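You operate a simulated robot arm through the tools that you are given. There is no shell and no other tool. Be economical: measure what you need, move in short steps, check, and stop when the job is done.

You are at the controls of a simulated robot arm. One attempt, no reset.

JOB
Brush thread lock on the patch by the silver bolt, then tighten that bolt to 45 Nm.
Fine: brush back in its stand, wrench back; leave the gold bolt. Set down upright: red brush, what you pick out. A coat counts when it lies all over at full strength: go over it till it gets no stronger.

The check looks at the end state, three seconds after you hand in, the way a careful person would. Anything else that was tipped, shoved, dropped, spilled or broken makes it a failure.

ROBOT AND FRAMES
A 7-joint arm with a two-finger parallel gripper, fixed in place. Base frame: the origin is at the foot of the arm, x ahead of it, y to its left, z up; the work surface is at about z = 0.88. Lengths are in m, angles in rad, forces in N, time in s.
With the tool pointing down near the work surface it reaches from about 0.34 to 0.74 m from the base axis. Its first joint turns from -2.007 to 2.007 rad. Payload 3.91 kg.
Tool frame: the origin (TCP) lies between the finger pads and is the grasp point; the fingertips stand 0.03 m ahead of it; z points along the fingers, y is the line along which they close. Largest opening 0.11 m; finger width 0.02, thickness 0.01; the body of the gripper, 0.048 by 0.112 m, starts 0.055 m behind the TCP.
Orientation is that of the tool frame in the base frame, as a unit quaternion [x, y, z, w]. With the fingers straight down and closing along the base's y, the tool's x points along the base's -x, its y along +y and its z along -z.

CONTROLS
- The arm moves only by the tool jog_arm. Its argument "plan" is a list of rows, each an object of numbers (a shift or turn left out is 0, a gripper value left out holds the last): "gripper": the finger opening in m, from 0 to 0.11; "tx", "ty", "tz": the shift along the base's x, y, z in m; "wx", "wy", "wz": the turn, a rotation vector about the base's x, y, z in degrees. In form: [{"gripper": .., "tx": .., "ty": .., "tz": .., "wx": .., "wy": .., "wz": ..}, ...]. A call has 1 to 20 rows; each row shifts and turns the commanded pose from where the row before left it. Rows are played at 5 a second. More than 0.05 m and 0.15 rad between two rows, or a gripper value outside its range, and nothing of the call is played. Where a pose cannot be reached the arm comes as near as it can. A force on the tool above 40 N (or 10 N above the force at the start of the call, whichever is more), or a blocked arm, ends the call early, and 0.2 s more pass. The fingers move at their own pace (about 0.108 m/s each) and stop on an object; they squeeze with about 36 N. The grip force told is the motor's: it shows also when the fingers shut on nothing. Time passes only in rows, and 0.2 s behind the last, so rows that do not move let the fingers close. It gives the time, the measured TCP pose, the force on the tool (base axes), the opening and the grip force at its end, in the units of the frame above (readings bear some noise), with the torque about the TCP (base axes, N m) and any sound that the robot's microphone picked up, and new pictures: "pictures" is both (left out), scene, wrist or none.
- Cameras (640 x 400 px; columns grow to the right, rows downward): "scene" is fixed at [0.2181, 0.4985, 1.631]; the picture's right is [-0.56, -0.83, 0.00], its down [-0.65, 0.43, -0.63] and it looks along [0.52, -0.35, -0.78] (base axes); focal length 324 px, centre (320, 200). "wrist" rides on the gripper at [0.072, 0.017, -0.103] in the tool frame; the picture's right is [-0.23, 0.97, 0.00], its down [-0.76, -0.18, -0.62] and it looks along [-0.61, -0.14, 0.78] (tool axes); focal length 222 px, centre (320, 200). There is no depth. A picture from a camera that has moved, and an enlarged one, comes with that camera's place and axes in the base frame and with its lens.
- lift_body(by): slides the trunk up (or, below 0, down) by that many m; the arm rides with it, the base frame stays. It gives what a move gives, with no picture.
- enlarge(camera, box): a new picture of the part [left, top, right, bottom] of that camera's present view, enlarged. The clock stands still meanwhile.
- close_job(): hands the job in; it is judged then, once.

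Go step by step. Nothing tells you positions but the pictures and the camera data: compare them with the known pose of the tool, close in by small moves and look again before you grip or let go. The budget is 120 turns and 200 pictures, counting those below and the enlarged ones. Unless the task says otherwise, let go and move clear before handing in, and close with one line.

The tools are called after ">>>" as a command line: name --argument value ..., lists and objects as JSON in quotes. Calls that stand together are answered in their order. jog_arm: Moves the arm, as the interface text tells. Its arguments: {"type":"object","properties":{"plan":{"type":"array"},"pictures":{"type":"string","enum":["both","scene","wrist","none"]}},"required":["plan"]} The other tools are called the same way: lift_body (by) slides the trunk up or down; enlarge (camera, box) takes an enlarged picture of a part of a camera's view; close_job () hands the job in.

At the start:

```text
t: 0.0
position: [0.4663, 0.1046, 1.3013]
tool_rot: [0.0, 1.0, 0.0, 0.0]
ft_force: [-0.4, -0.3, 1.4]
torque: [-0.01, -0.01, -0.02]
gripper_width: 0.1101
grip_force: 0.1
trunk travel left (down, up): [-0.825, 0.165]
```

scene: 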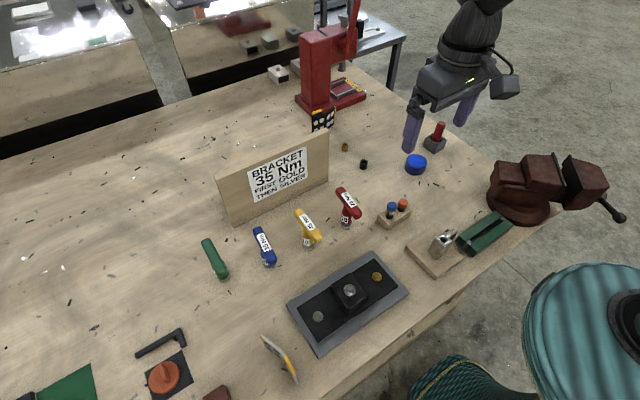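
wrist: 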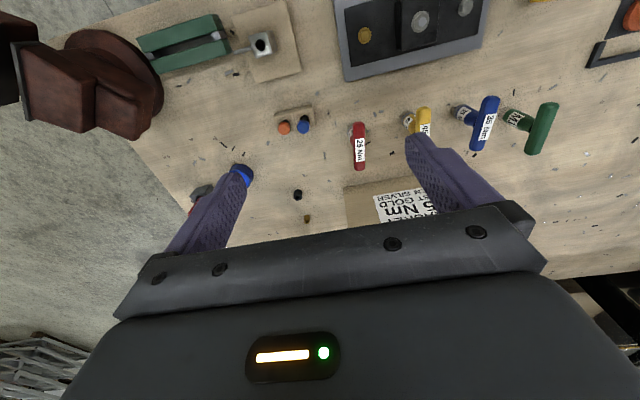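

I see a bracket with a gold bolt and silver bolts, several T-handle torque wrenches (red, yellow, blue, green), brushes in a small stand, and a sign. I'll enlarge the views to read the labels.

>>> enlarge --camera "scene" --box '[190, 170, 370, 290]'

>>> enlarge --camera "scene" --box '[260, 180, 440, 360]'

>>> enlarge --camera "wrist" --box '[330, 0, 570, 180]'

>>> enlarge --camera "scene" --box '[300, 60, 480, 220]'

```text
3.33 times, centred on (280, 230) of scene
camera zoom: at [0.2181, 0.4985, 1.631], right [-0.56, -0.83, 0.0], down [-0.65, 0.43, -0.63], along [0.52, -0.35, -0.78], focal length 1079 px, centre (453, 100)
```

zoom: 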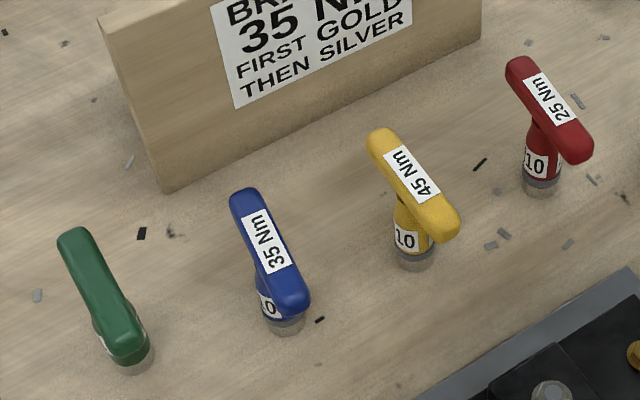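

```text
2.22 times, centred on (350, 270) of scene
camera zoom: at [0.2181, 0.4985, 1.631], right [-0.56, -0.83, 0.0], down [-0.65, 0.43, -0.63], along [0.52, -0.35, -0.78], focal length 719 px, centre (253, 44)
```

zoom: 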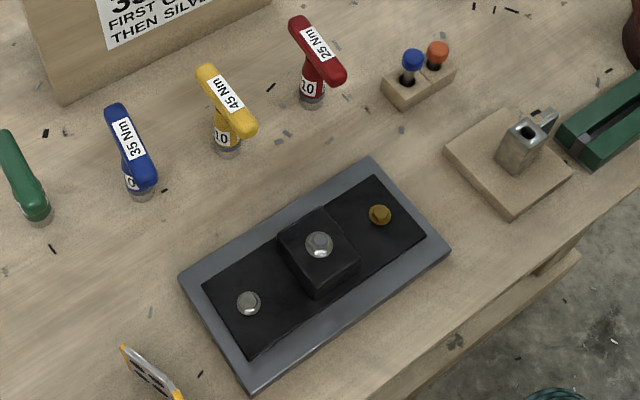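

```text
2.22 times, centred on (450, 90) of wrist
camera zoom: at [0.395, 0.122, 1.4037], right [0.23, 0.97, 0.0], down [0.76, -0.18, 0.62], along [0.61, -0.14, -0.78], focal length 494 px, centre (31, 444)
```

zoom: 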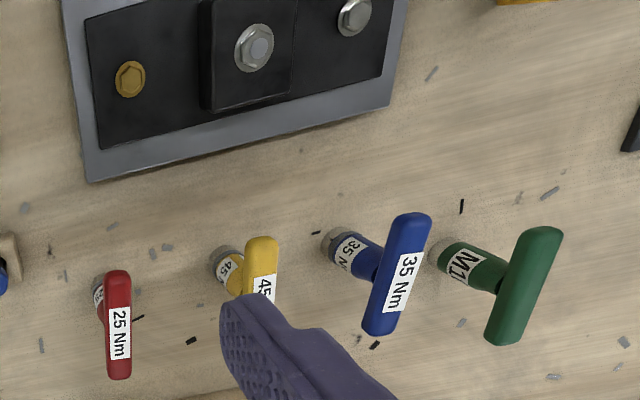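

```text
2.50 times, centred on (390, 140) of scene
camera zoom: at [0.2181, 0.4985, 1.631], right [-0.56, -0.83, 0.0], down [-0.65, 0.43, -0.63], along [0.52, -0.35, -0.78], focal length 809 px, centre (145, 350)
```

zoom: 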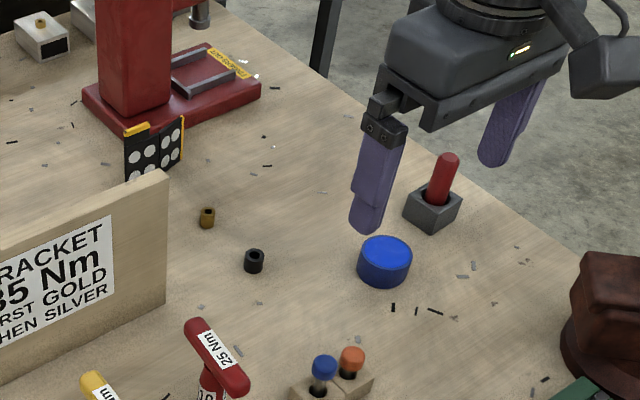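

The task asks for 45 Nm (yellow wrench); there are two silver bolt heads, so I need a closer look at the bracket for the patches. Moving the wrist camera there.

>>> jog_arm --plan '[{"tx": -0.02, "ty": 0.03, "tz": -0.025}, {"tx": -0.02, "ty": 0.03, "tz": -0.025}, {"tx": -0.02, "ty": 0.03, "tz": -0.025}, {"tx": -0.02, "ty": 0.03, "tz": -0.025}, {"tx": -0.02, "ty": 0.03, "tz": -0.025}, {"tx": -0.02, "ty": 0.03, "tz": -0.025}, {"tx": -0.02, "ty": 0.02, "tz": -0.025}]'

>>> enlarge --camera "scene" --box '[360, 100, 480, 180]'

```text
t: 1.6
position: [0.3278, 0.308, 1.127]
tool_rot: [-0.001, 1.0, 0.0, 0.001]
ft_force: [-0.1, -0.6, 1.0]
torque: [-0.02, 0.0, -0.01]
gripper_width: 0.11
grip_force: 0.1
trunk travel left (down, up): [-0.825, 0.165]
camera wrist: at [0.2556, 0.3252, 1.2295], right [0.23, 0.97, 0.0], down [0.76, -0.18, 0.62], along [0.61, -0.14, -0.78], focal length 222 px, centre (320, 200)
```

scene: 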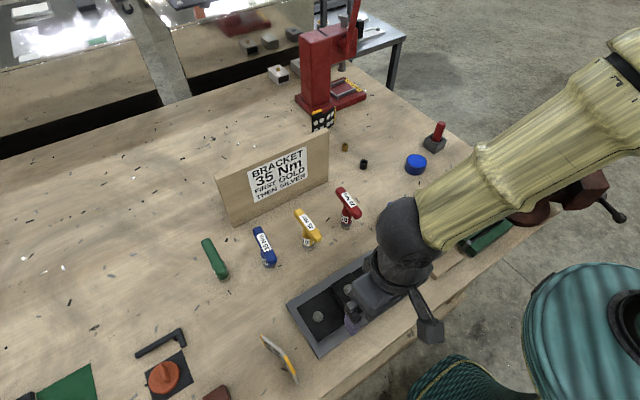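
wrist: 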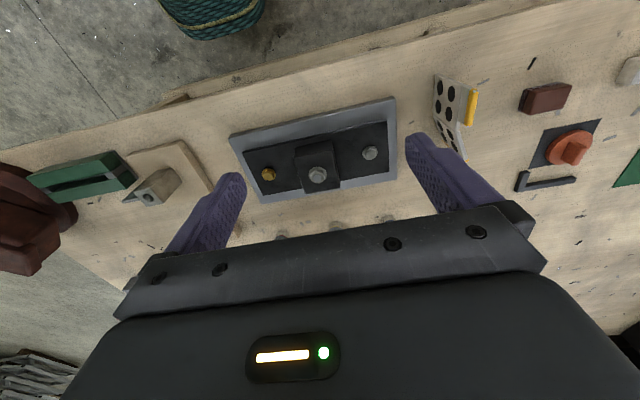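

```text
5.00 times, centred on (420, 140) of scene
camera zoom: at [0.2181, 0.4985, 1.631], right [-0.56, -0.83, 0.0], down [-0.65, 0.43, -0.63], along [0.52, -0.35, -0.78], focal length 1618 px, centre (-180, 500)
```

zoom: 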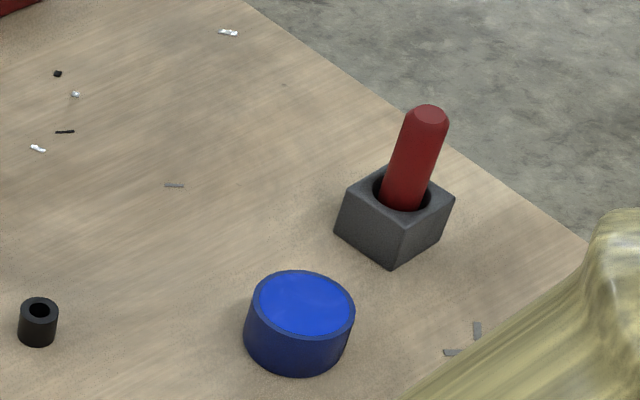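

>>> enlarge --camera "wrist" --box '[220, 85, 410, 205]'

>>> enlarge --camera "scene" --box '[250, 250, 410, 390]'

```text
3.33 times, centred on (315, 145) of wrist
camera zoom: at [0.2556, 0.3252, 1.2295], right [0.23, 0.97, 0.0], down [0.76, -0.18, 0.62], along [0.61, -0.14, -0.78], focal length 740 px, centre (337, 383)
```

zoom: 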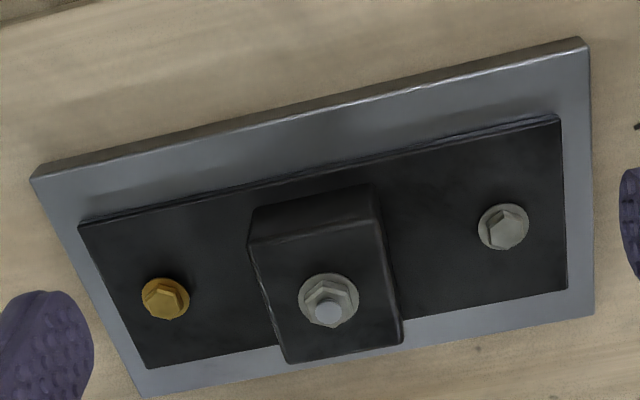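

```text
2.86 times, centred on (330, 320) of scene
camera zoom: at [0.2181, 0.4985, 1.631], right [-0.56, -0.83, 0.0], down [-0.65, 0.43, -0.63], along [0.52, -0.35, -0.78], focal length 925 px, centre (291, -143)
```

zoom: 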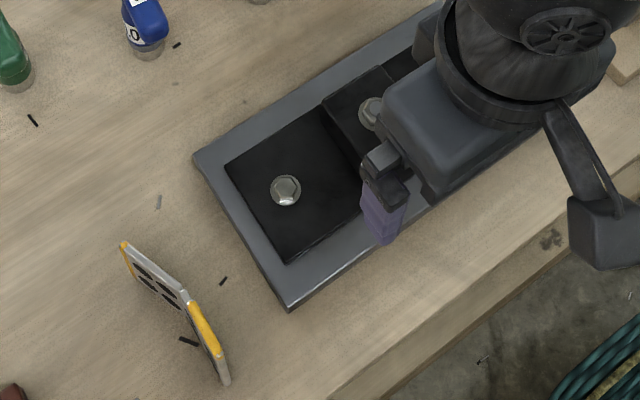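

The centre fastener is a nut on a stud through a block; the plain silver bolt is at about (0.43, 0.36). I'll go closer to look for the patch by it.

>>> jog_arm --plan '[{"tx": 0.01, "ty": 0.03, "tz": -0.035}, {"tx": 0.01, "ty": 0.03, "tz": -0.035}, {"tx": 0.0, "ty": 0.01, "tz": -0.035}, {"tz": -0.03}]' --pictures "none"

>>> enlarge --camera "wrist" --box '[200, 60, 480, 235]'

```text
t: 2.6
position: [0.3474, 0.3752, 0.9918]
tool_rot: [0.0, 1.0, 0.0, 0.0]
ft_force: [-0.4, -1.2, 0.0]
torque: [0.04, 0.0, 0.02]
gripper_width: 0.11
grip_force: 0.0
trunk travel left (down, up): [-0.825, 0.165]
```

```text
2.29 times, centred on (340, 148) of wrist
camera zoom: at [0.2756, 0.3919, 1.0933], right [0.23, 0.97, 0.0], down [0.76, -0.18, 0.62], along [0.61, -0.14, -0.78], focal length 508 px, centre (274, 320)
```

zoom: 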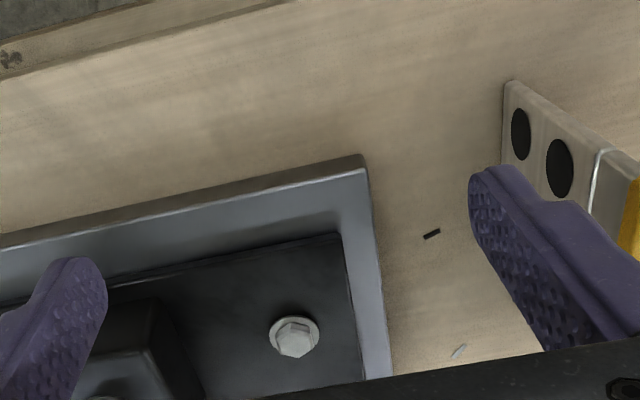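

>>> enlarge --camera "wrist" --box '[270, 155, 385, 227]'

>>> enlarge --camera "scene" --box '[280, 285, 360, 335]'

```text
5.56 times, centred on (328, 191) of wrist
camera zoom: at [0.2756, 0.3919, 1.0933], right [0.23, 0.97, 0.0], down [0.76, -0.18, 0.62], along [0.61, -0.14, -0.78], focal length 1234 px, centre (278, 250)
```

zoom: 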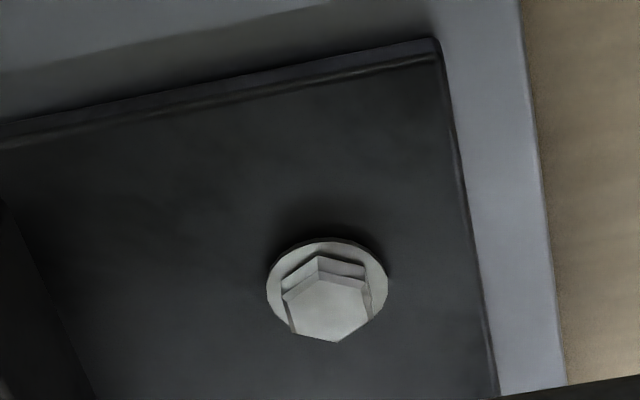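

```text
8.00 times, centred on (320, 310) of scene
camera zoom: at [0.2181, 0.4985, 1.631], right [-0.56, -0.83, 0.0], down [-0.65, 0.43, -0.63], along [0.52, -0.35, -0.78], focal length 2589 px, centre (320, -680)
```

zoom: 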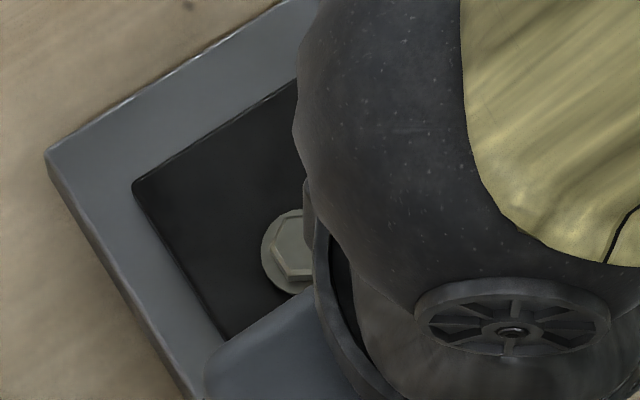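

>>> jog_arm --plan '[{"tx": -0.01, "tz": 0.03}, {"tx": -0.01, "tz": 0.04}, {"tx": -0.01, "tz": 0.03}]' --pictures "none"

>>> enlarge --camera "wrist" --box '[250, 100, 410, 200]'

```text
t: 3.4
position: [0.3147, 0.3758, 1.0921]
tool_rot: [0.0, 1.0, 0.0, -0.001]
ft_force: [0.4, -0.5, 0.0]
torque: [0.01, 0.01, 0.02]
gripper_width: 0.1103
grip_force: 0.0
trunk travel left (down, up): [-0.825, 0.165]
```

```text
4.00 times, centred on (330, 150) of wrist
camera zoom: at [0.2428, 0.3931, 1.1943], right [0.23, 0.97, 0.0], down [0.76, -0.18, 0.62], along [0.61, -0.14, -0.78], focal length 888 px, centre (280, 400)
```

zoom: 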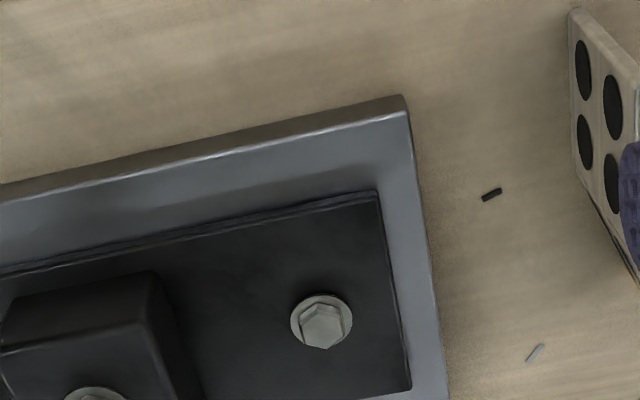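

No outline of a patch shows, so it probably only shows when coated. Next I look closely at the brush and blue pot near (0.69,-0.28) and (0.66,-0.155).

>>> jog_arm --plan '[{"tz": 0.045}, {"tz": 0.045}, {"tx": 0.016, "ty": -0.042}, {"tx": 0.016, "ty": -0.042}, {"tx": 0.016, "ty": -0.042}, {"tx": 0.016, "ty": -0.042}, {"tx": 0.016, "ty": -0.042}, {"tx": 0.016, "ty": -0.042}, {"tx": 0.016, "ty": -0.042}, {"tx": 0.016, "ty": -0.042}, {"tx": 0.016, "ty": -0.042}, {"tx": 0.016, "ty": -0.042}, {"tx": 0.016, "ty": -0.042}, {"tx": 0.016, "ty": -0.042}, {"tx": 0.016, "ty": -0.042}, {"tx": 0.016, "ty": -0.042, "tz": -0.03}, {"tz": -0.03}]' --pictures "both"

>>> enlarge --camera "wrist" --box '[220, 60, 480, 220]'

>>> enlarge --camera "scene" --box '[270, 240, 430, 360]'

```text
refused: row 16 steps farther than a row can; nothing moved
```

```text
2.46 times, centred on (350, 140) of wrist
camera zoom: at [0.2428, 0.3931, 1.1943], right [0.23, 0.97, 0.0], down [0.76, -0.18, 0.62], along [0.61, -0.14, -0.78], focal length 547 px, centre (246, 348)
```

zoom: 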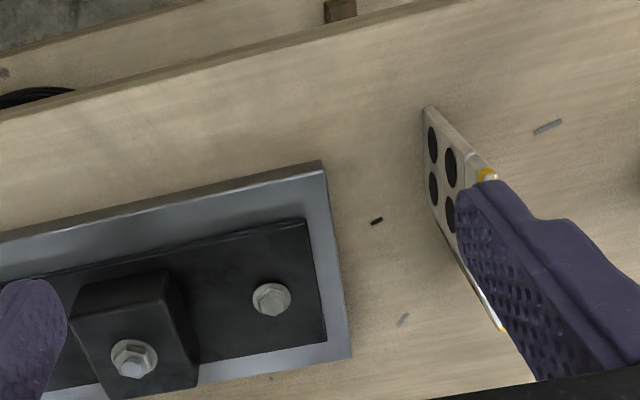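

```text
3.33 times, centred on (350, 300) of scene
camera zoom: at [0.2181, 0.4985, 1.631], right [-0.56, -0.83, 0.0], down [-0.65, 0.43, -0.63], along [0.52, -0.35, -0.78], focal length 1079 px, centre (220, -133)
```

zoom: 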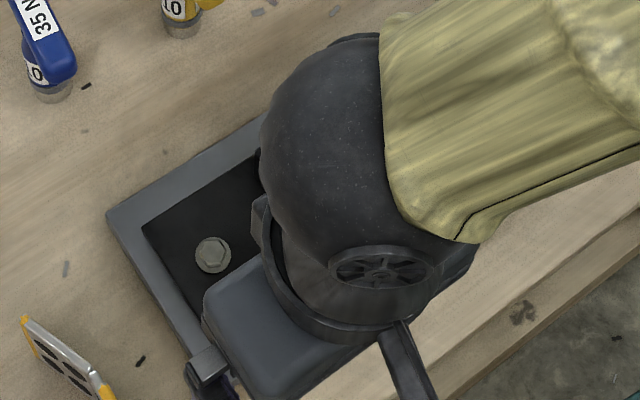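

>>> jog_arm --plan '[{"tz": 0.045}, {"tz": 0.045}, {"tx": 0.016, "ty": -0.042}, {"tx": 0.016, "ty": -0.042}, {"tx": 0.016, "ty": -0.042}, {"tx": 0.016, "ty": -0.042}, {"tx": 0.016, "ty": -0.042}, {"tx": 0.016, "ty": -0.042}, {"tx": 0.016, "ty": -0.042}, {"tx": 0.016, "ty": -0.042}, {"tx": 0.016, "ty": -0.042}, {"tx": 0.016, "ty": -0.042}, {"tx": 0.016, "ty": -0.042}, {"tx": 0.016, "ty": -0.042}, {"tx": 0.016, "ty": -0.042}, {"tx": 0.016, "ty": -0.042}, {"tz": -0.04}, {"tz": -0.03}]' --pictures "both"

>>> enlarge --camera "wrist" --box '[220, 60, 480, 220]'

>>> enlarge --camera "scene" --box '[270, 240, 430, 360]'

```text
t: 7.2
position: [0.5435, -0.2148, 1.1118]
tool_rot: [-0.001, 1.0, 0.0, 0.0]
ft_force: [0.5, -0.6, -0.9]
torque: [0.0, 0.03, -0.01]
gripper_width: 0.1101
grip_force: 0.1
trunk travel left (down, up): [-0.825, 0.165]
camera wrist: at [0.4704, -0.1969, 1.2144], right [0.23, 0.97, 0.0], down [0.76, -0.18, 0.62], along [0.61, -0.14, -0.78], focal length 222 px, centre (320, 200)
```

scene: 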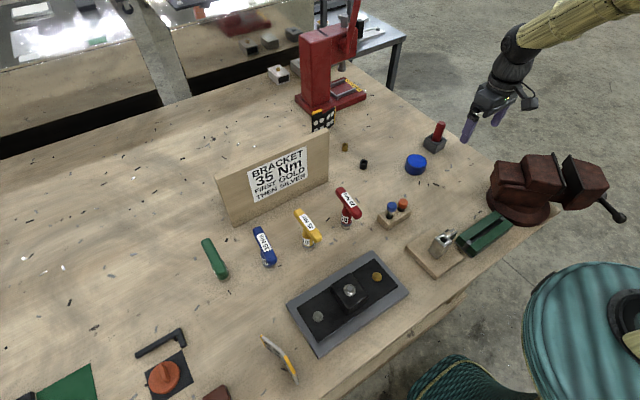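
wrist: 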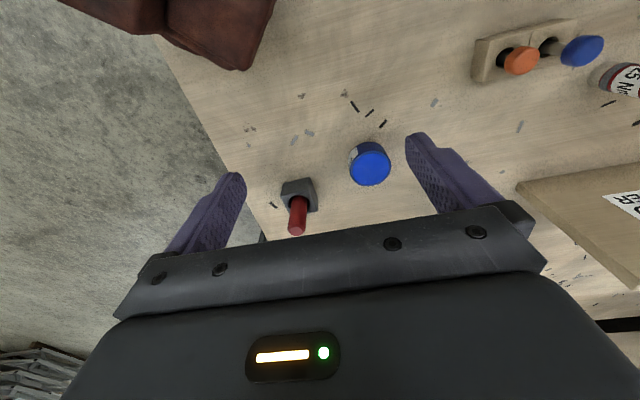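

```text
2.46 times, centred on (350, 140) of wrist
camera zoom: at [0.4704, -0.1969, 1.2144], right [0.23, 0.97, 0.0], down [0.76, -0.18, 0.62], along [0.61, -0.14, -0.78], focal length 547 px, centre (246, 348)
```

zoom: 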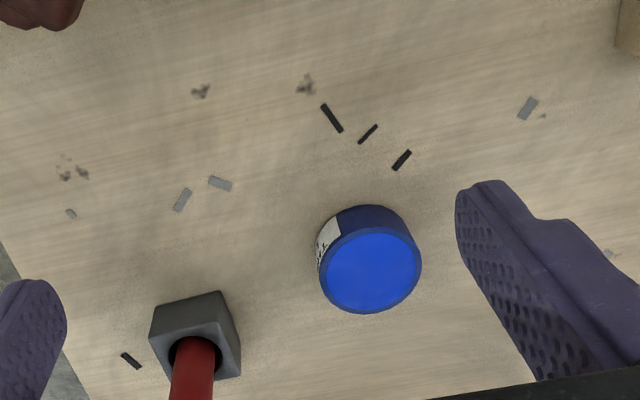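

```text
3.33 times, centred on (350, 300) of scene
camera zoom: at [0.2181, 0.4985, 1.631], right [-0.56, -0.83, 0.0], down [-0.65, 0.43, -0.63], along [0.52, -0.35, -0.78], focal length 1079 px, centre (220, -133)
```

zoom: 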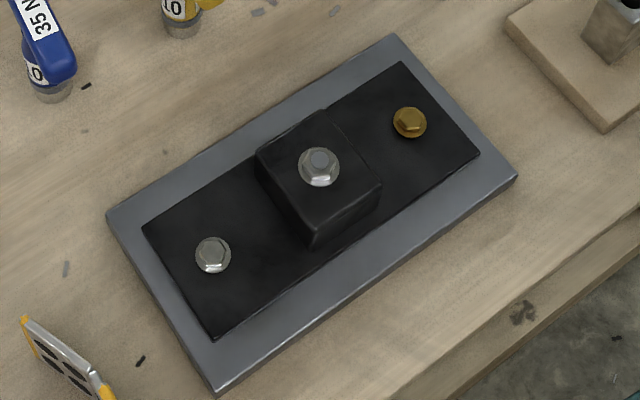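

The brush stands in a grey holder near (0.70,-0.287), pot at (0.666,-0.157) with a label on its side. I move closer to read it.

>>> jog_arm --plan '[{"tx": 0.01, "ty": -0.01, "tz": -0.04}, {"tx": 0.01, "ty": -0.01, "tz": -0.04}, {"tz": -0.03}]' --pictures "none"

>>> enlarge --camera "wrist" --box '[320, 110, 440, 230]'

>>> enlarge --camera "wrist" --box '[200, 110, 440, 260]'

```text
t: 8.0
position: [0.5613, -0.2316, 0.9994]
tool_rot: [-0.001, 1.0, 0.0, -0.001]
ft_force: [-0.3, 0.2, -0.1]
torque: [-0.02, -0.03, 0.0]
gripper_width: 0.1099
grip_force: 0.1
trunk travel left (down, up): [-0.825, 0.165]
```

```text
3.33 times, centred on (380, 170) of wrist
camera zoom: at [0.4895, -0.2144, 1.1026], right [0.23, 0.97, 0.0], down [0.76, -0.18, 0.62], along [0.61, -0.14, -0.78], focal length 740 px, centre (120, 300)
```

zoom: 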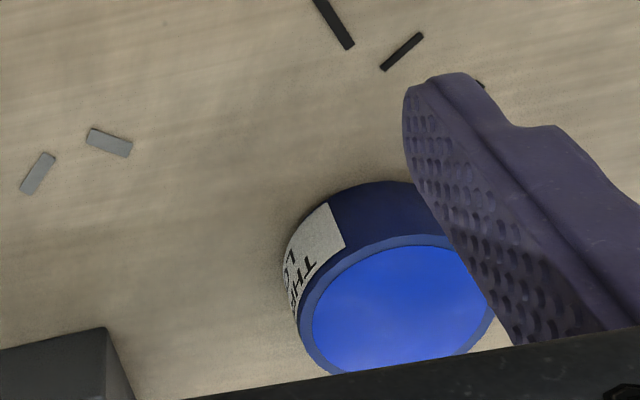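

```text
2.67 times, centred on (320, 185) of wrist
camera zoom: at [0.4895, -0.2144, 1.1026], right [0.23, 0.97, 0.0], down [0.76, -0.18, 0.62], along [0.61, -0.14, -0.78], focal length 592 px, centre (320, 240)
```

zoom: 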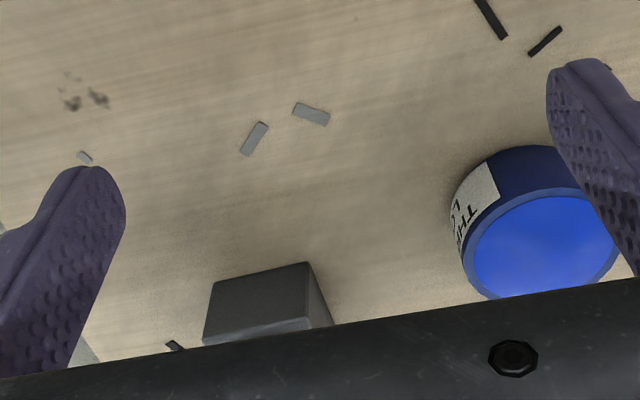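

The pot is labelled "THREAD LOCK" and is open. Now I position above the brush handle (about (0.705,-0.29), top z≈0.966).

>>> jog_arm --plan '[{"tz": 0.045}, {"tx": 0.04, "ty": -0.02}, {"tx": 0.04, "ty": -0.02}, {"tx": 0.04, "ty": -0.015}, {"tx": 0.02}, {"gripper": 0.07}]'

>>> enlarge --camera "wrist" --box '[240, 110, 400, 210]'

>>> enlarge --camera "scene" --box '[390, 50, 550, 170]'

```text
t: 9.4
position: [0.7021, -0.2884, 1.0448]
tool_rot: [0.0, 1.0, 0.0, -0.001]
ft_force: [-0.9, 0.2, 0.9]
torque: [-0.01, 0.02, -0.02]
gripper_width: 0.0698
grip_force: 0.1
trunk travel left (down, up): [-0.825, 0.165]
camera wrist: at [0.6295, -0.2716, 1.1476], right [0.23, 0.97, 0.0], down [0.76, -0.18, 0.62], along [0.61, -0.14, -0.78], focal length 222 px, centre (320, 200)
```

scene: 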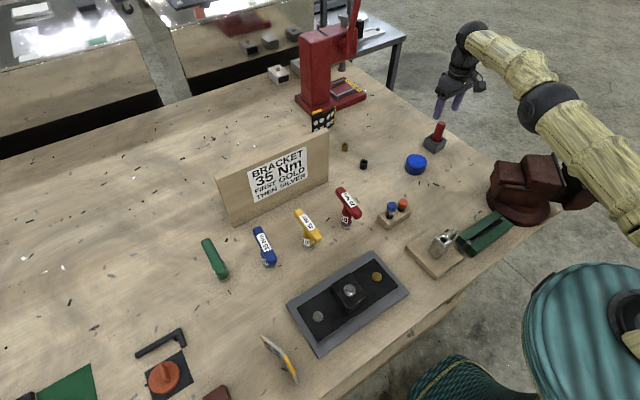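
wrist: 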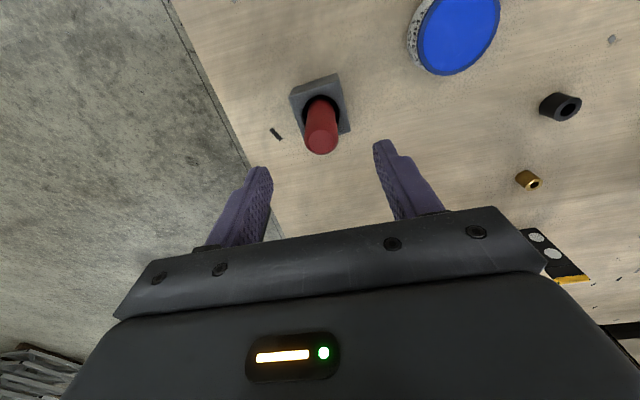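

```text
4.00 times, centred on (320, 160) of wrist
camera zoom: at [0.6295, -0.2716, 1.1476], right [0.23, 0.97, 0.0], down [0.76, -0.18, 0.62], along [0.61, -0.14, -0.78], focal length 888 px, centre (320, 360)
```

zoom: 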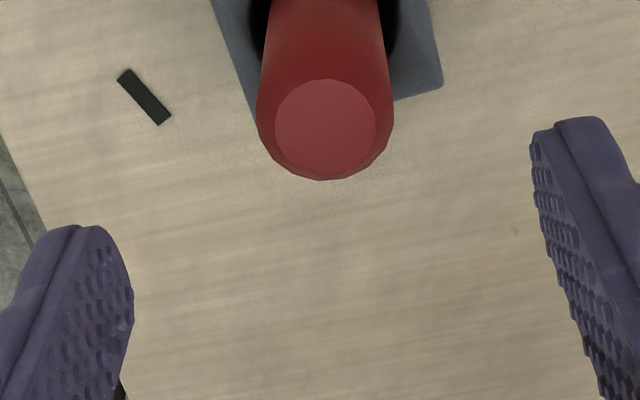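

```text
3.33 times, centred on (470, 110) of scene
camera zoom: at [0.2181, 0.4985, 1.631], right [-0.56, -0.83, 0.0], down [-0.65, 0.43, -0.63], along [0.52, -0.35, -0.78], focal length 1079 px, centre (-180, 500)
```

zoom: 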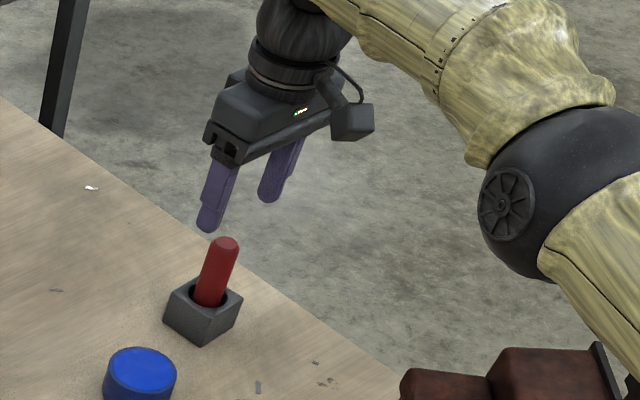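

The handle top is at about (0.701,-0.288,0.985), upright and right below the TCP. Descending to grip it.

>>> jog_arm --plan '[{"tz": -0.03}, {"tz": -0.03}, {"tz": -0.025}]'

>>> enlarge --camera "scene" --box '[390, 50, 510, 170]'

```text
t: 10.2
position: [0.6998, -0.2873, 0.9599]
tool_rot: [0.0, 1.0, 0.0, -0.001]
ft_force: [0.8, 0.5, -0.1]
torque: [0.07, 0.03, -0.01]
gripper_width: 0.0702
grip_force: 0.1
trunk travel left (down, up): [-0.825, 0.165]
camera wrist: at [0.6273, -0.2695, 1.0637], right [0.23, 0.97, 0.0], down [0.76, -0.18, 0.62], along [0.61, -0.14, -0.78], focal length 222 px, centre (320, 200)
```

scene: 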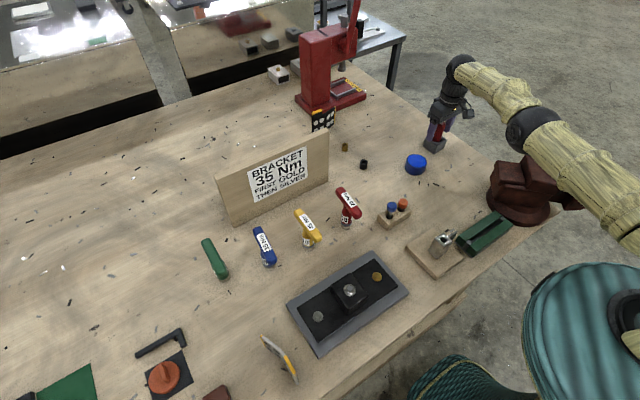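
wrist: 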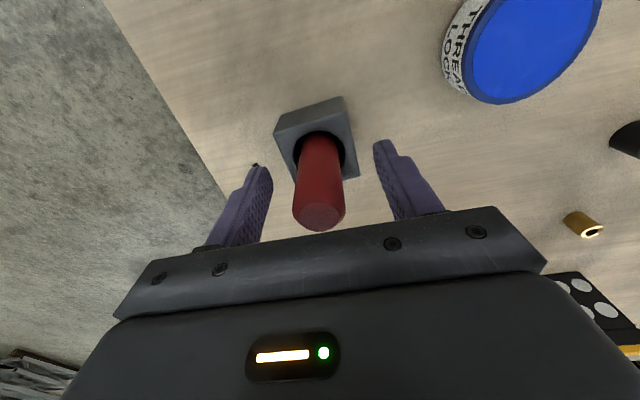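

```text
3.33 times, centred on (450, 110) of scene
camera zoom: at [0.2181, 0.4985, 1.631], right [-0.56, -0.83, 0.0], down [-0.65, 0.43, -0.63], along [0.52, -0.35, -0.78], focal length 1079 px, centre (-113, 500)
```

zoom: 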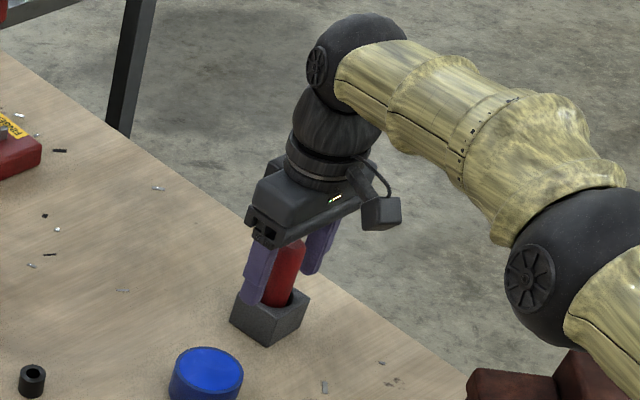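

>>> jog_arm --plan '[{"gripper": 0.0}, {}, {}, {}]' --pictures "wrist"

```text
t: 11.2
position: [0.6988, -0.2865, 0.9609]
tool_rot: [-0.001, 1.0, 0.0, 0.0]
ft_force: [-0.6, -0.2, -0.3]
torque: [0.0, -0.01, 0.0]
gripper_width: 0.0268
grip_force: 35.6
trunk travel left (down, up): [-0.825, 0.165]
camera wrist: at [0.6271, -0.2694, 1.0642], right [0.23, 0.97, 0.0], down [0.76, -0.18, 0.62], along [0.61, -0.14, -0.78], focal length 222 px, centre (320, 200)
```

wrist: 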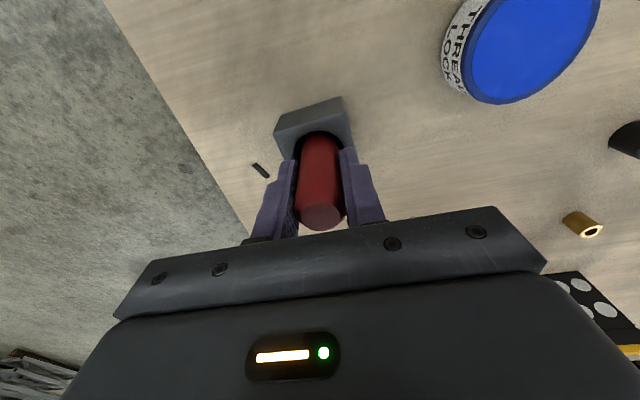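

Gripped (27 mm). I lift it straight out and look at its length.

>>> jog_arm --plan '[{"tz": 0.03}, {"tz": 0.04}, {"tz": 0.04}]'

>>> enlarge --camera "scene" --box '[390, 50, 510, 170]'

>>> enlarge --camera "wrist" --box '[240, 60, 520, 235]'

```text
t: 12.0
position: [0.701, -0.2861, 1.0716]
tool_rot: [0.0, 1.0, 0.0, -0.001]
ft_force: [0.3, 0.4, -0.6]
torque: [-0.03, 0.04, 0.02]
gripper_width: 0.0263
grip_force: 36.3
trunk travel left (down, up): [-0.825, 0.165]
camera wrist: at [0.6291, -0.2691, 1.1748], right [0.23, 0.97, 0.0], down [0.76, -0.18, 0.62], along [0.61, -0.14, -0.78], focal length 222 px, centre (320, 200)
```

scene: 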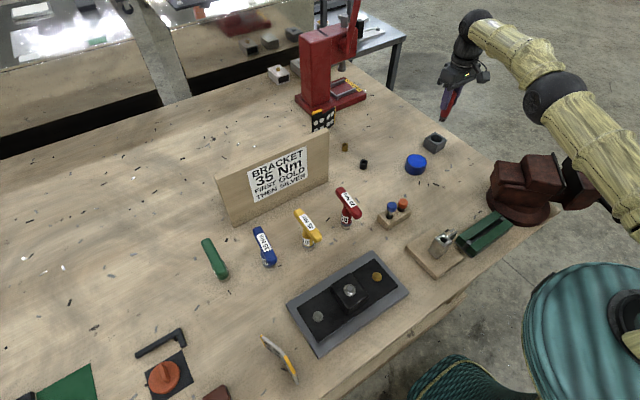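
wrist: 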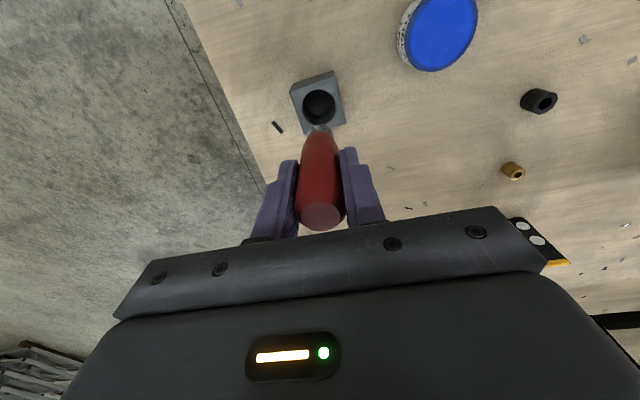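

```text
3.33 times, centred on (450, 110) of scene
camera zoom: at [0.2181, 0.4985, 1.631], right [-0.56, -0.83, 0.0], down [-0.65, 0.43, -0.63], along [0.52, -0.35, -0.78], focal length 1079 px, centre (-113, 500)
```

zoom: 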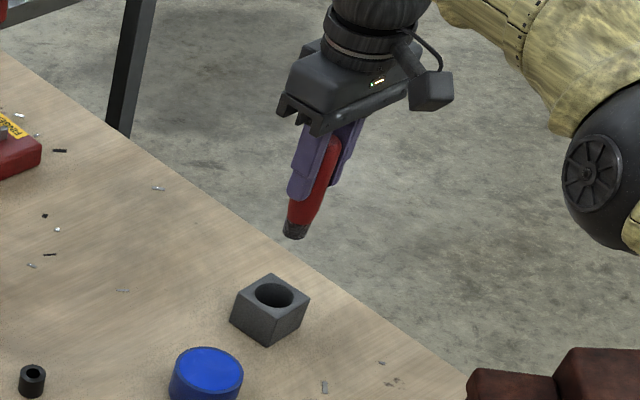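

```text
2.29 times, centred on (380, 148) of wrist
camera zoom: at [0.6291, -0.2691, 1.1748], right [0.23, 0.97, 0.0], down [0.76, -0.18, 0.62], along [0.61, -0.14, -0.78], focal length 508 px, centre (183, 320)
```

zoom: 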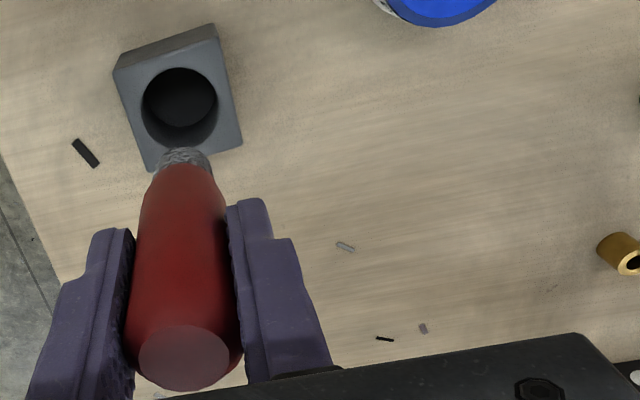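

The brush tip lies about 0.08 m below the TCP. I move over the pot centre (~(0.660,-0.162), rim z≈0.92) and look.

>>> jog_arm --plan '[{"tx": -0.014, "ty": 0.041}, {"tx": -0.014, "ty": 0.041}, {"tx": -0.012, "ty": 0.041}, {"tz": -0.03}]'

>>> enlarge --camera "scene" --box '[370, 80, 490, 180]'

>>> enlarge --camera "wrist" --box '[240, 60, 400, 235]'

```text
t: 13.0
position: [0.6602, -0.1671, 1.0416]
tool_rot: [0.0, 1.0, 0.0, 0.0]
ft_force: [0.5, -0.3, -1.0]
torque: [-0.02, -0.02, 0.0]
gripper_width: 0.0266
grip_force: 36.0
trunk travel left (down, up): [-0.825, 0.165]
camera wrist: at [0.5899, -0.1495, 1.1431], right [0.23, 0.97, 0.0], down [0.76, -0.18, 0.62], along [0.61, -0.14, -0.78], focal length 222 px, centre (320, 200)
```

scene: 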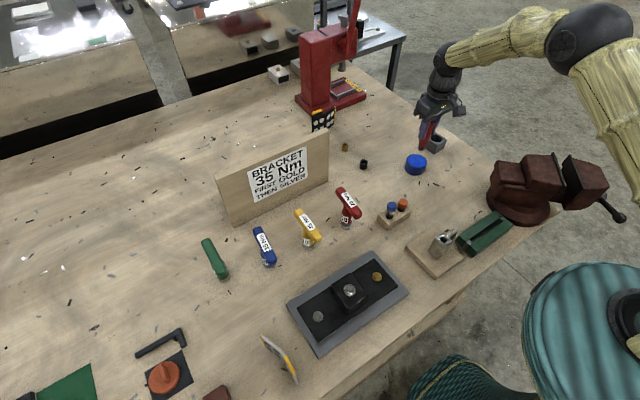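
wrist: 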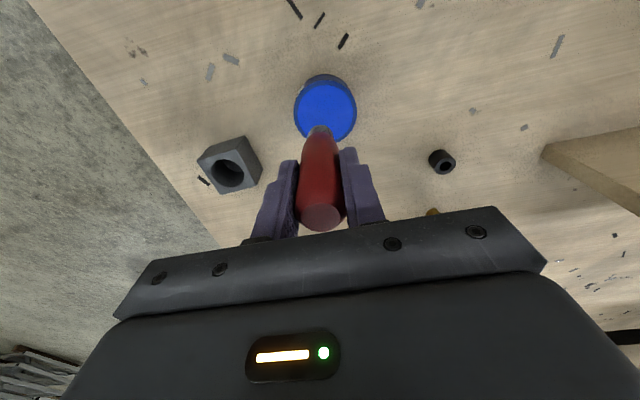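

```text
4.00 times, centred on (430, 130) of scene
camera zoom: at [0.2181, 0.4985, 1.631], right [-0.56, -0.83, 0.0], down [-0.65, 0.43, -0.63], along [0.52, -0.35, -0.78], focal length 1294 px, centre (-120, 480)
```

zoom: 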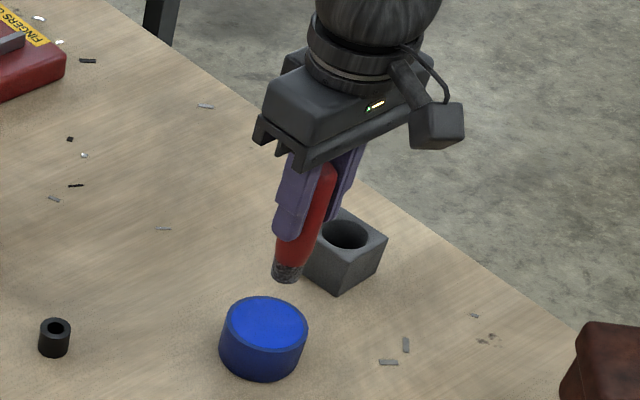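

```text
2.29 times, centred on (320, 148) of wrist
camera zoom: at [0.5899, -0.1495, 1.1431], right [0.23, 0.97, 0.0], down [0.76, -0.18, 0.62], along [0.61, -0.14, -0.78], focal length 508 px, centre (320, 320)
```

zoom: 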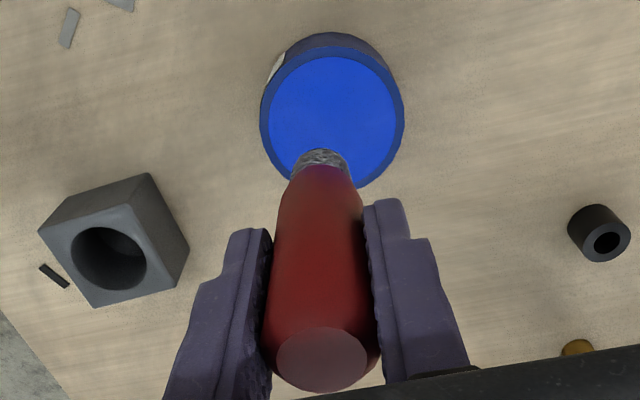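

>>> jog_arm --plan '[{"ty": 0.006}, {"tz": -0.02}, {"tz": -0.02}, {"tz": -0.02}]' --pictures "none"

>>> enlarge --camera "scene" --box '[370, 80, 490, 180]'

>>> enlarge --camera "wrist" --box '[240, 60, 400, 235]'

```text
t: 14.0
position: [0.6592, -0.1598, 0.985]
tool_rot: [0.0, 1.0, -0.002, 0.005]
ft_force: [0.0, 0.9, 26.6]
torque: [0.05, -0.12, -0.18]
gripper_width: 0.0278
grip_force: 37.3
trunk travel left (down, up): [-0.825, 0.165]
```

```text
4.00 times, centred on (430, 130) of scene
camera zoom: at [0.2181, 0.4985, 1.631], right [-0.56, -0.83, 0.0], down [-0.65, 0.43, -0.63], along [0.52, -0.35, -0.78], focal length 1294 px, centre (-120, 480)
```

zoom: 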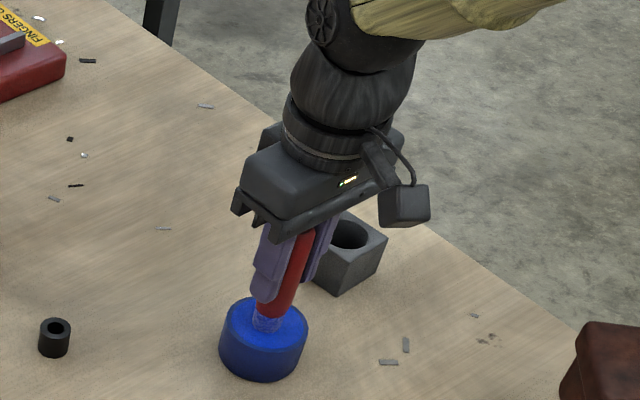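

```text
2.29 times, centred on (320, 148) of wrist
camera zoom: at [0.5863, -0.1423, 1.0875], right [0.23, 0.97, 0.0], down [0.76, -0.18, 0.63], along [0.61, -0.14, -0.78], focal length 508 px, centre (320, 320)
```

zoom: 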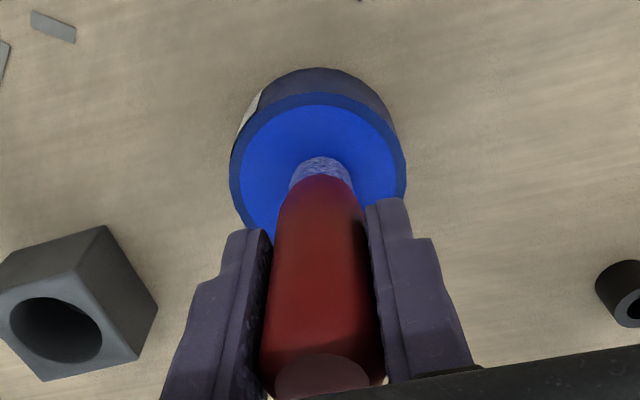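

The brush tip touched the thread lock (26 N) and turned blue. I lift off and look at it.

>>> jog_arm --plan '[{"tz": 0.01}, {"tz": 0.04}, {"tz": 0.045}, {"tz": 0.045}]' --pictures "none"

>>> enlarge --camera "scene" --box '[370, 60, 490, 180]'

>>> enlarge --camera "wrist" --box '[240, 60, 400, 235]'

```text
t: 15.0
position: [0.6604, -0.1597, 1.1218]
tool_rot: [0.0, 1.0, 0.0, 0.0]
ft_force: [0.3, -0.4, 1.1]
torque: [0.04, -0.01, -0.04]
gripper_width: 0.0265
grip_force: 35.7
trunk travel left (down, up): [-0.825, 0.165]
```

```text
3.33 times, centred on (430, 120) of scene
camera zoom: at [0.2181, 0.4985, 1.631], right [-0.56, -0.83, 0.0], down [-0.65, 0.43, -0.63], along [0.52, -0.35, -0.78], focal length 1079 px, centre (-47, 467)
```

zoom: 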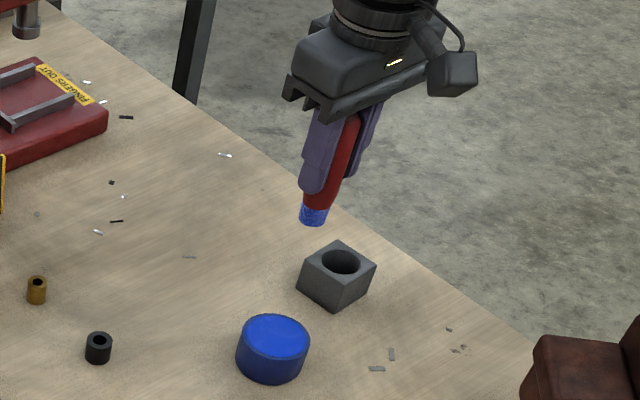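

```text
2.29 times, centred on (320, 148) of wrist
camera zoom: at [0.588, -0.1412, 1.2248], right [0.23, 0.97, 0.0], down [0.76, -0.18, 0.62], along [0.61, -0.14, -0.78], focal length 508 px, centre (320, 320)
```

zoom: 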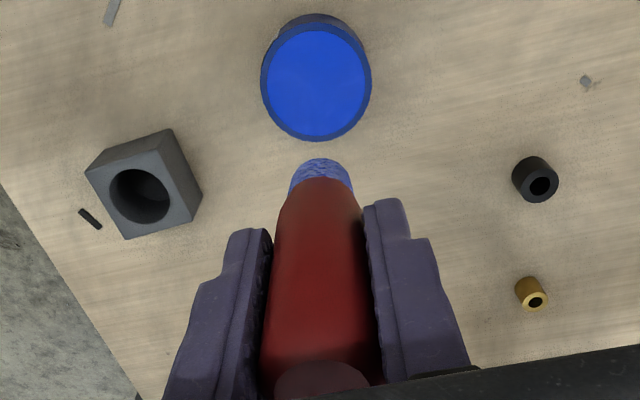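

The brush is loaded. Before painting, I look very closely at the plate around the silver bolt for the patch.

>>> enlarge --camera "scene" --box '[285, 290, 345, 340]'

>>> enlarge --camera "scene" --box '[345, 255, 405, 305]'

```text
8.00 times, centred on (315, 315) of scene
camera zoom: at [0.2181, 0.4985, 1.631], right [-0.56, -0.83, 0.0], down [-0.65, 0.43, -0.63], along [0.52, -0.35, -0.78], focal length 2589 px, centre (360, -720)
```

zoom: 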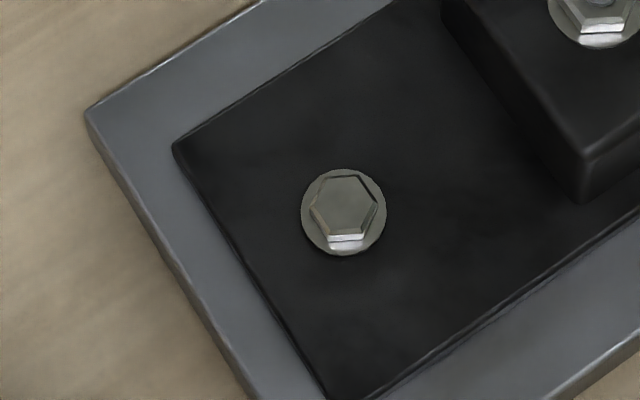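

```text
8.00 times, centred on (375, 280) of scene
camera zoom: at [0.2181, 0.4985, 1.631], right [-0.56, -0.83, 0.0], down [-0.65, 0.43, -0.63], along [0.52, -0.35, -0.78], focal length 2589 px, centre (-120, -440)
```

zoom: 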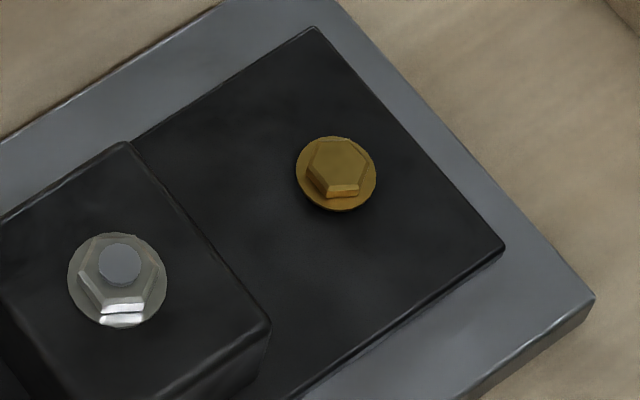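

No outline visible. I'll carry the loaded brush high over to the bracket and look from close by, just beside the bolt.

>>> jog_arm --plan '[{"tz": 0.04}, {"tx": -0.0196, "ty": 0.041, "tz": 0.01}, {"tx": -0.0196, "ty": 0.041}, {"tx": -0.0196, "ty": 0.041}, {"tx": -0.0196, "ty": 0.041}, {"tx": -0.0196, "ty": 0.041}, {"tx": -0.0196, "ty": 0.041}, {"tx": -0.0196, "ty": 0.041}, {"tx": -0.0196, "ty": 0.041}, {"tx": -0.0196, "ty": 0.041}, {"tx": -0.0196, "ty": 0.041}, {"tx": -0.0196, "ty": 0.041}, {"tx": -0.0196, "ty": 0.041}, {"tz": -0.04}, {"tz": -0.04}]'

>>> enlarge --camera "wrist" --box '[220, 50, 420, 235]'

>>> enlarge --camera "scene" --box '[270, 240, 390, 360]'

```text
t: 18.2
position: [0.4268, 0.3367, 1.0878]
tool_rot: [-0.001, 1.0, 0.0, 0.0]
ft_force: [-0.2, 0.3, -0.4]
torque: [0.0, 0.04, -0.02]
gripper_width: 0.0268
grip_force: 36.0
trunk travel left (down, up): [-0.825, 0.165]
camera wrist: at [0.3548, 0.354, 1.1916], right [0.23, 0.97, 0.0], down [0.76, -0.18, 0.62], along [0.61, -0.14, -0.78], focal length 222 px, centre (320, 200)
```

scene: 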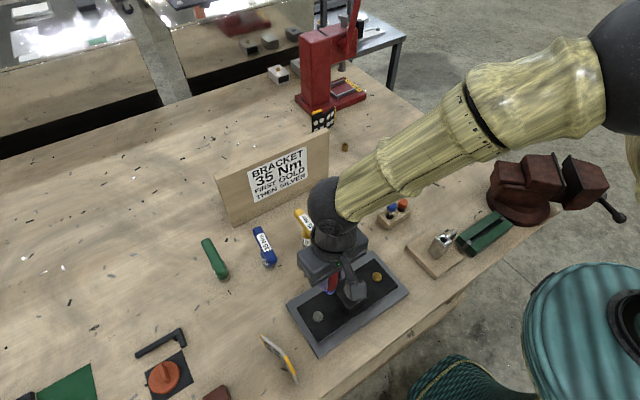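
wrist: 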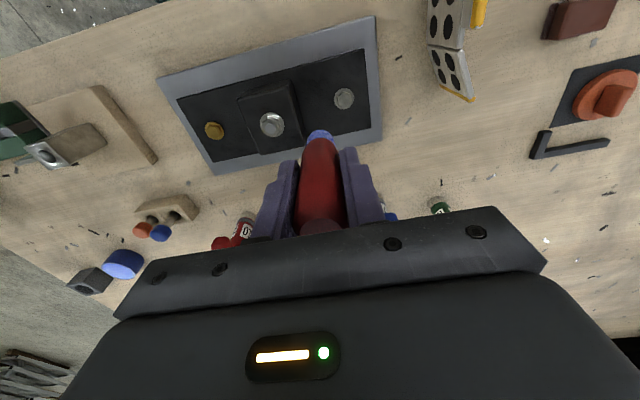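

```text
2.16 times, centred on (320, 142) of wrist
camera zoom: at [0.3548, 0.354, 1.1916], right [0.23, 0.97, 0.0], down [0.76, -0.18, 0.62], along [0.61, -0.14, -0.78], focal length 480 px, centre (320, 324)
```

zoom: 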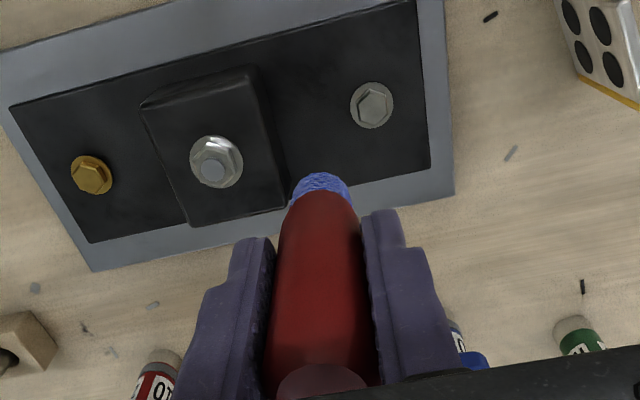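

```text
3.33 times, centred on (330, 300) of scene
camera zoom: at [0.2181, 0.4985, 1.631], right [-0.56, -0.83, 0.0], down [-0.65, 0.43, -0.63], along [0.52, -0.35, -0.78], focal length 1079 px, centre (287, -133)
```

zoom: 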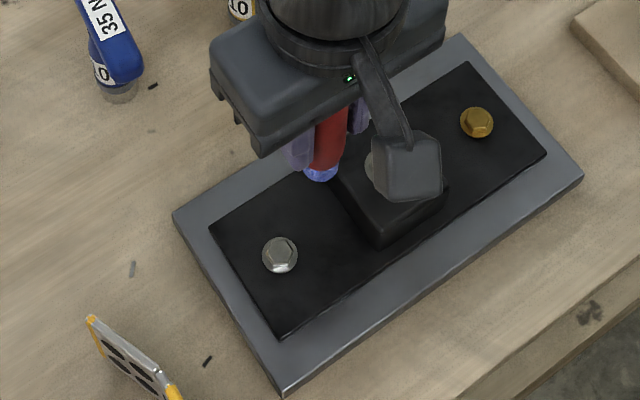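

The bolt head is at (0.427,0.366), top z≈0.92; plate spans x 0.388–0.474, y up to 0.395. I'll touch down lightly between bolt and block at (0.43,0.337) to see whether the coat shows.

>>> jog_arm --plan '[{"tz": -0.04}, {"tz": -0.035}, {"tz": -0.015}, {"tz": -0.005}]' --pictures "none"

>>> enlarge --camera "wrist" --box '[220, 50, 420, 235]'

>>> enlarge --camera "scene" --box '[270, 260, 370, 360]'

```text
t: 19.2
position: [0.4258, 0.3345, 0.9945]
tool_rot: [0.0, 1.0, 0.0, 0.001]
ft_force: [0.2, 0.6, -0.7]
torque: [0.03, 0.01, 0.01]
gripper_width: 0.0269
grip_force: 36.1
trunk travel left (down, up): [-0.825, 0.165]
```

```text
2.16 times, centred on (320, 142) of wrist
camera zoom: at [0.3536, 0.3512, 1.0972], right [0.23, 0.97, 0.0], down [0.76, -0.18, 0.62], along [0.61, -0.14, -0.78], focal length 480 px, centre (320, 324)
```

zoom: 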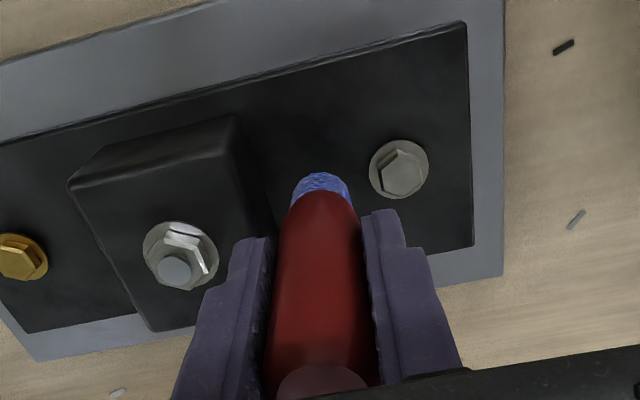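

```text
4.00 times, centred on (320, 310) of scene
camera zoom: at [0.2181, 0.4985, 1.631], right [-0.56, -0.83, 0.0], down [-0.65, 0.43, -0.63], along [0.52, -0.35, -0.78], focal length 1294 px, centre (320, -240)
```

zoom: 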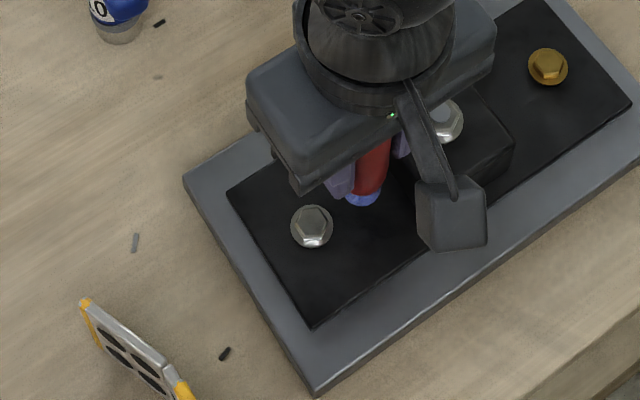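

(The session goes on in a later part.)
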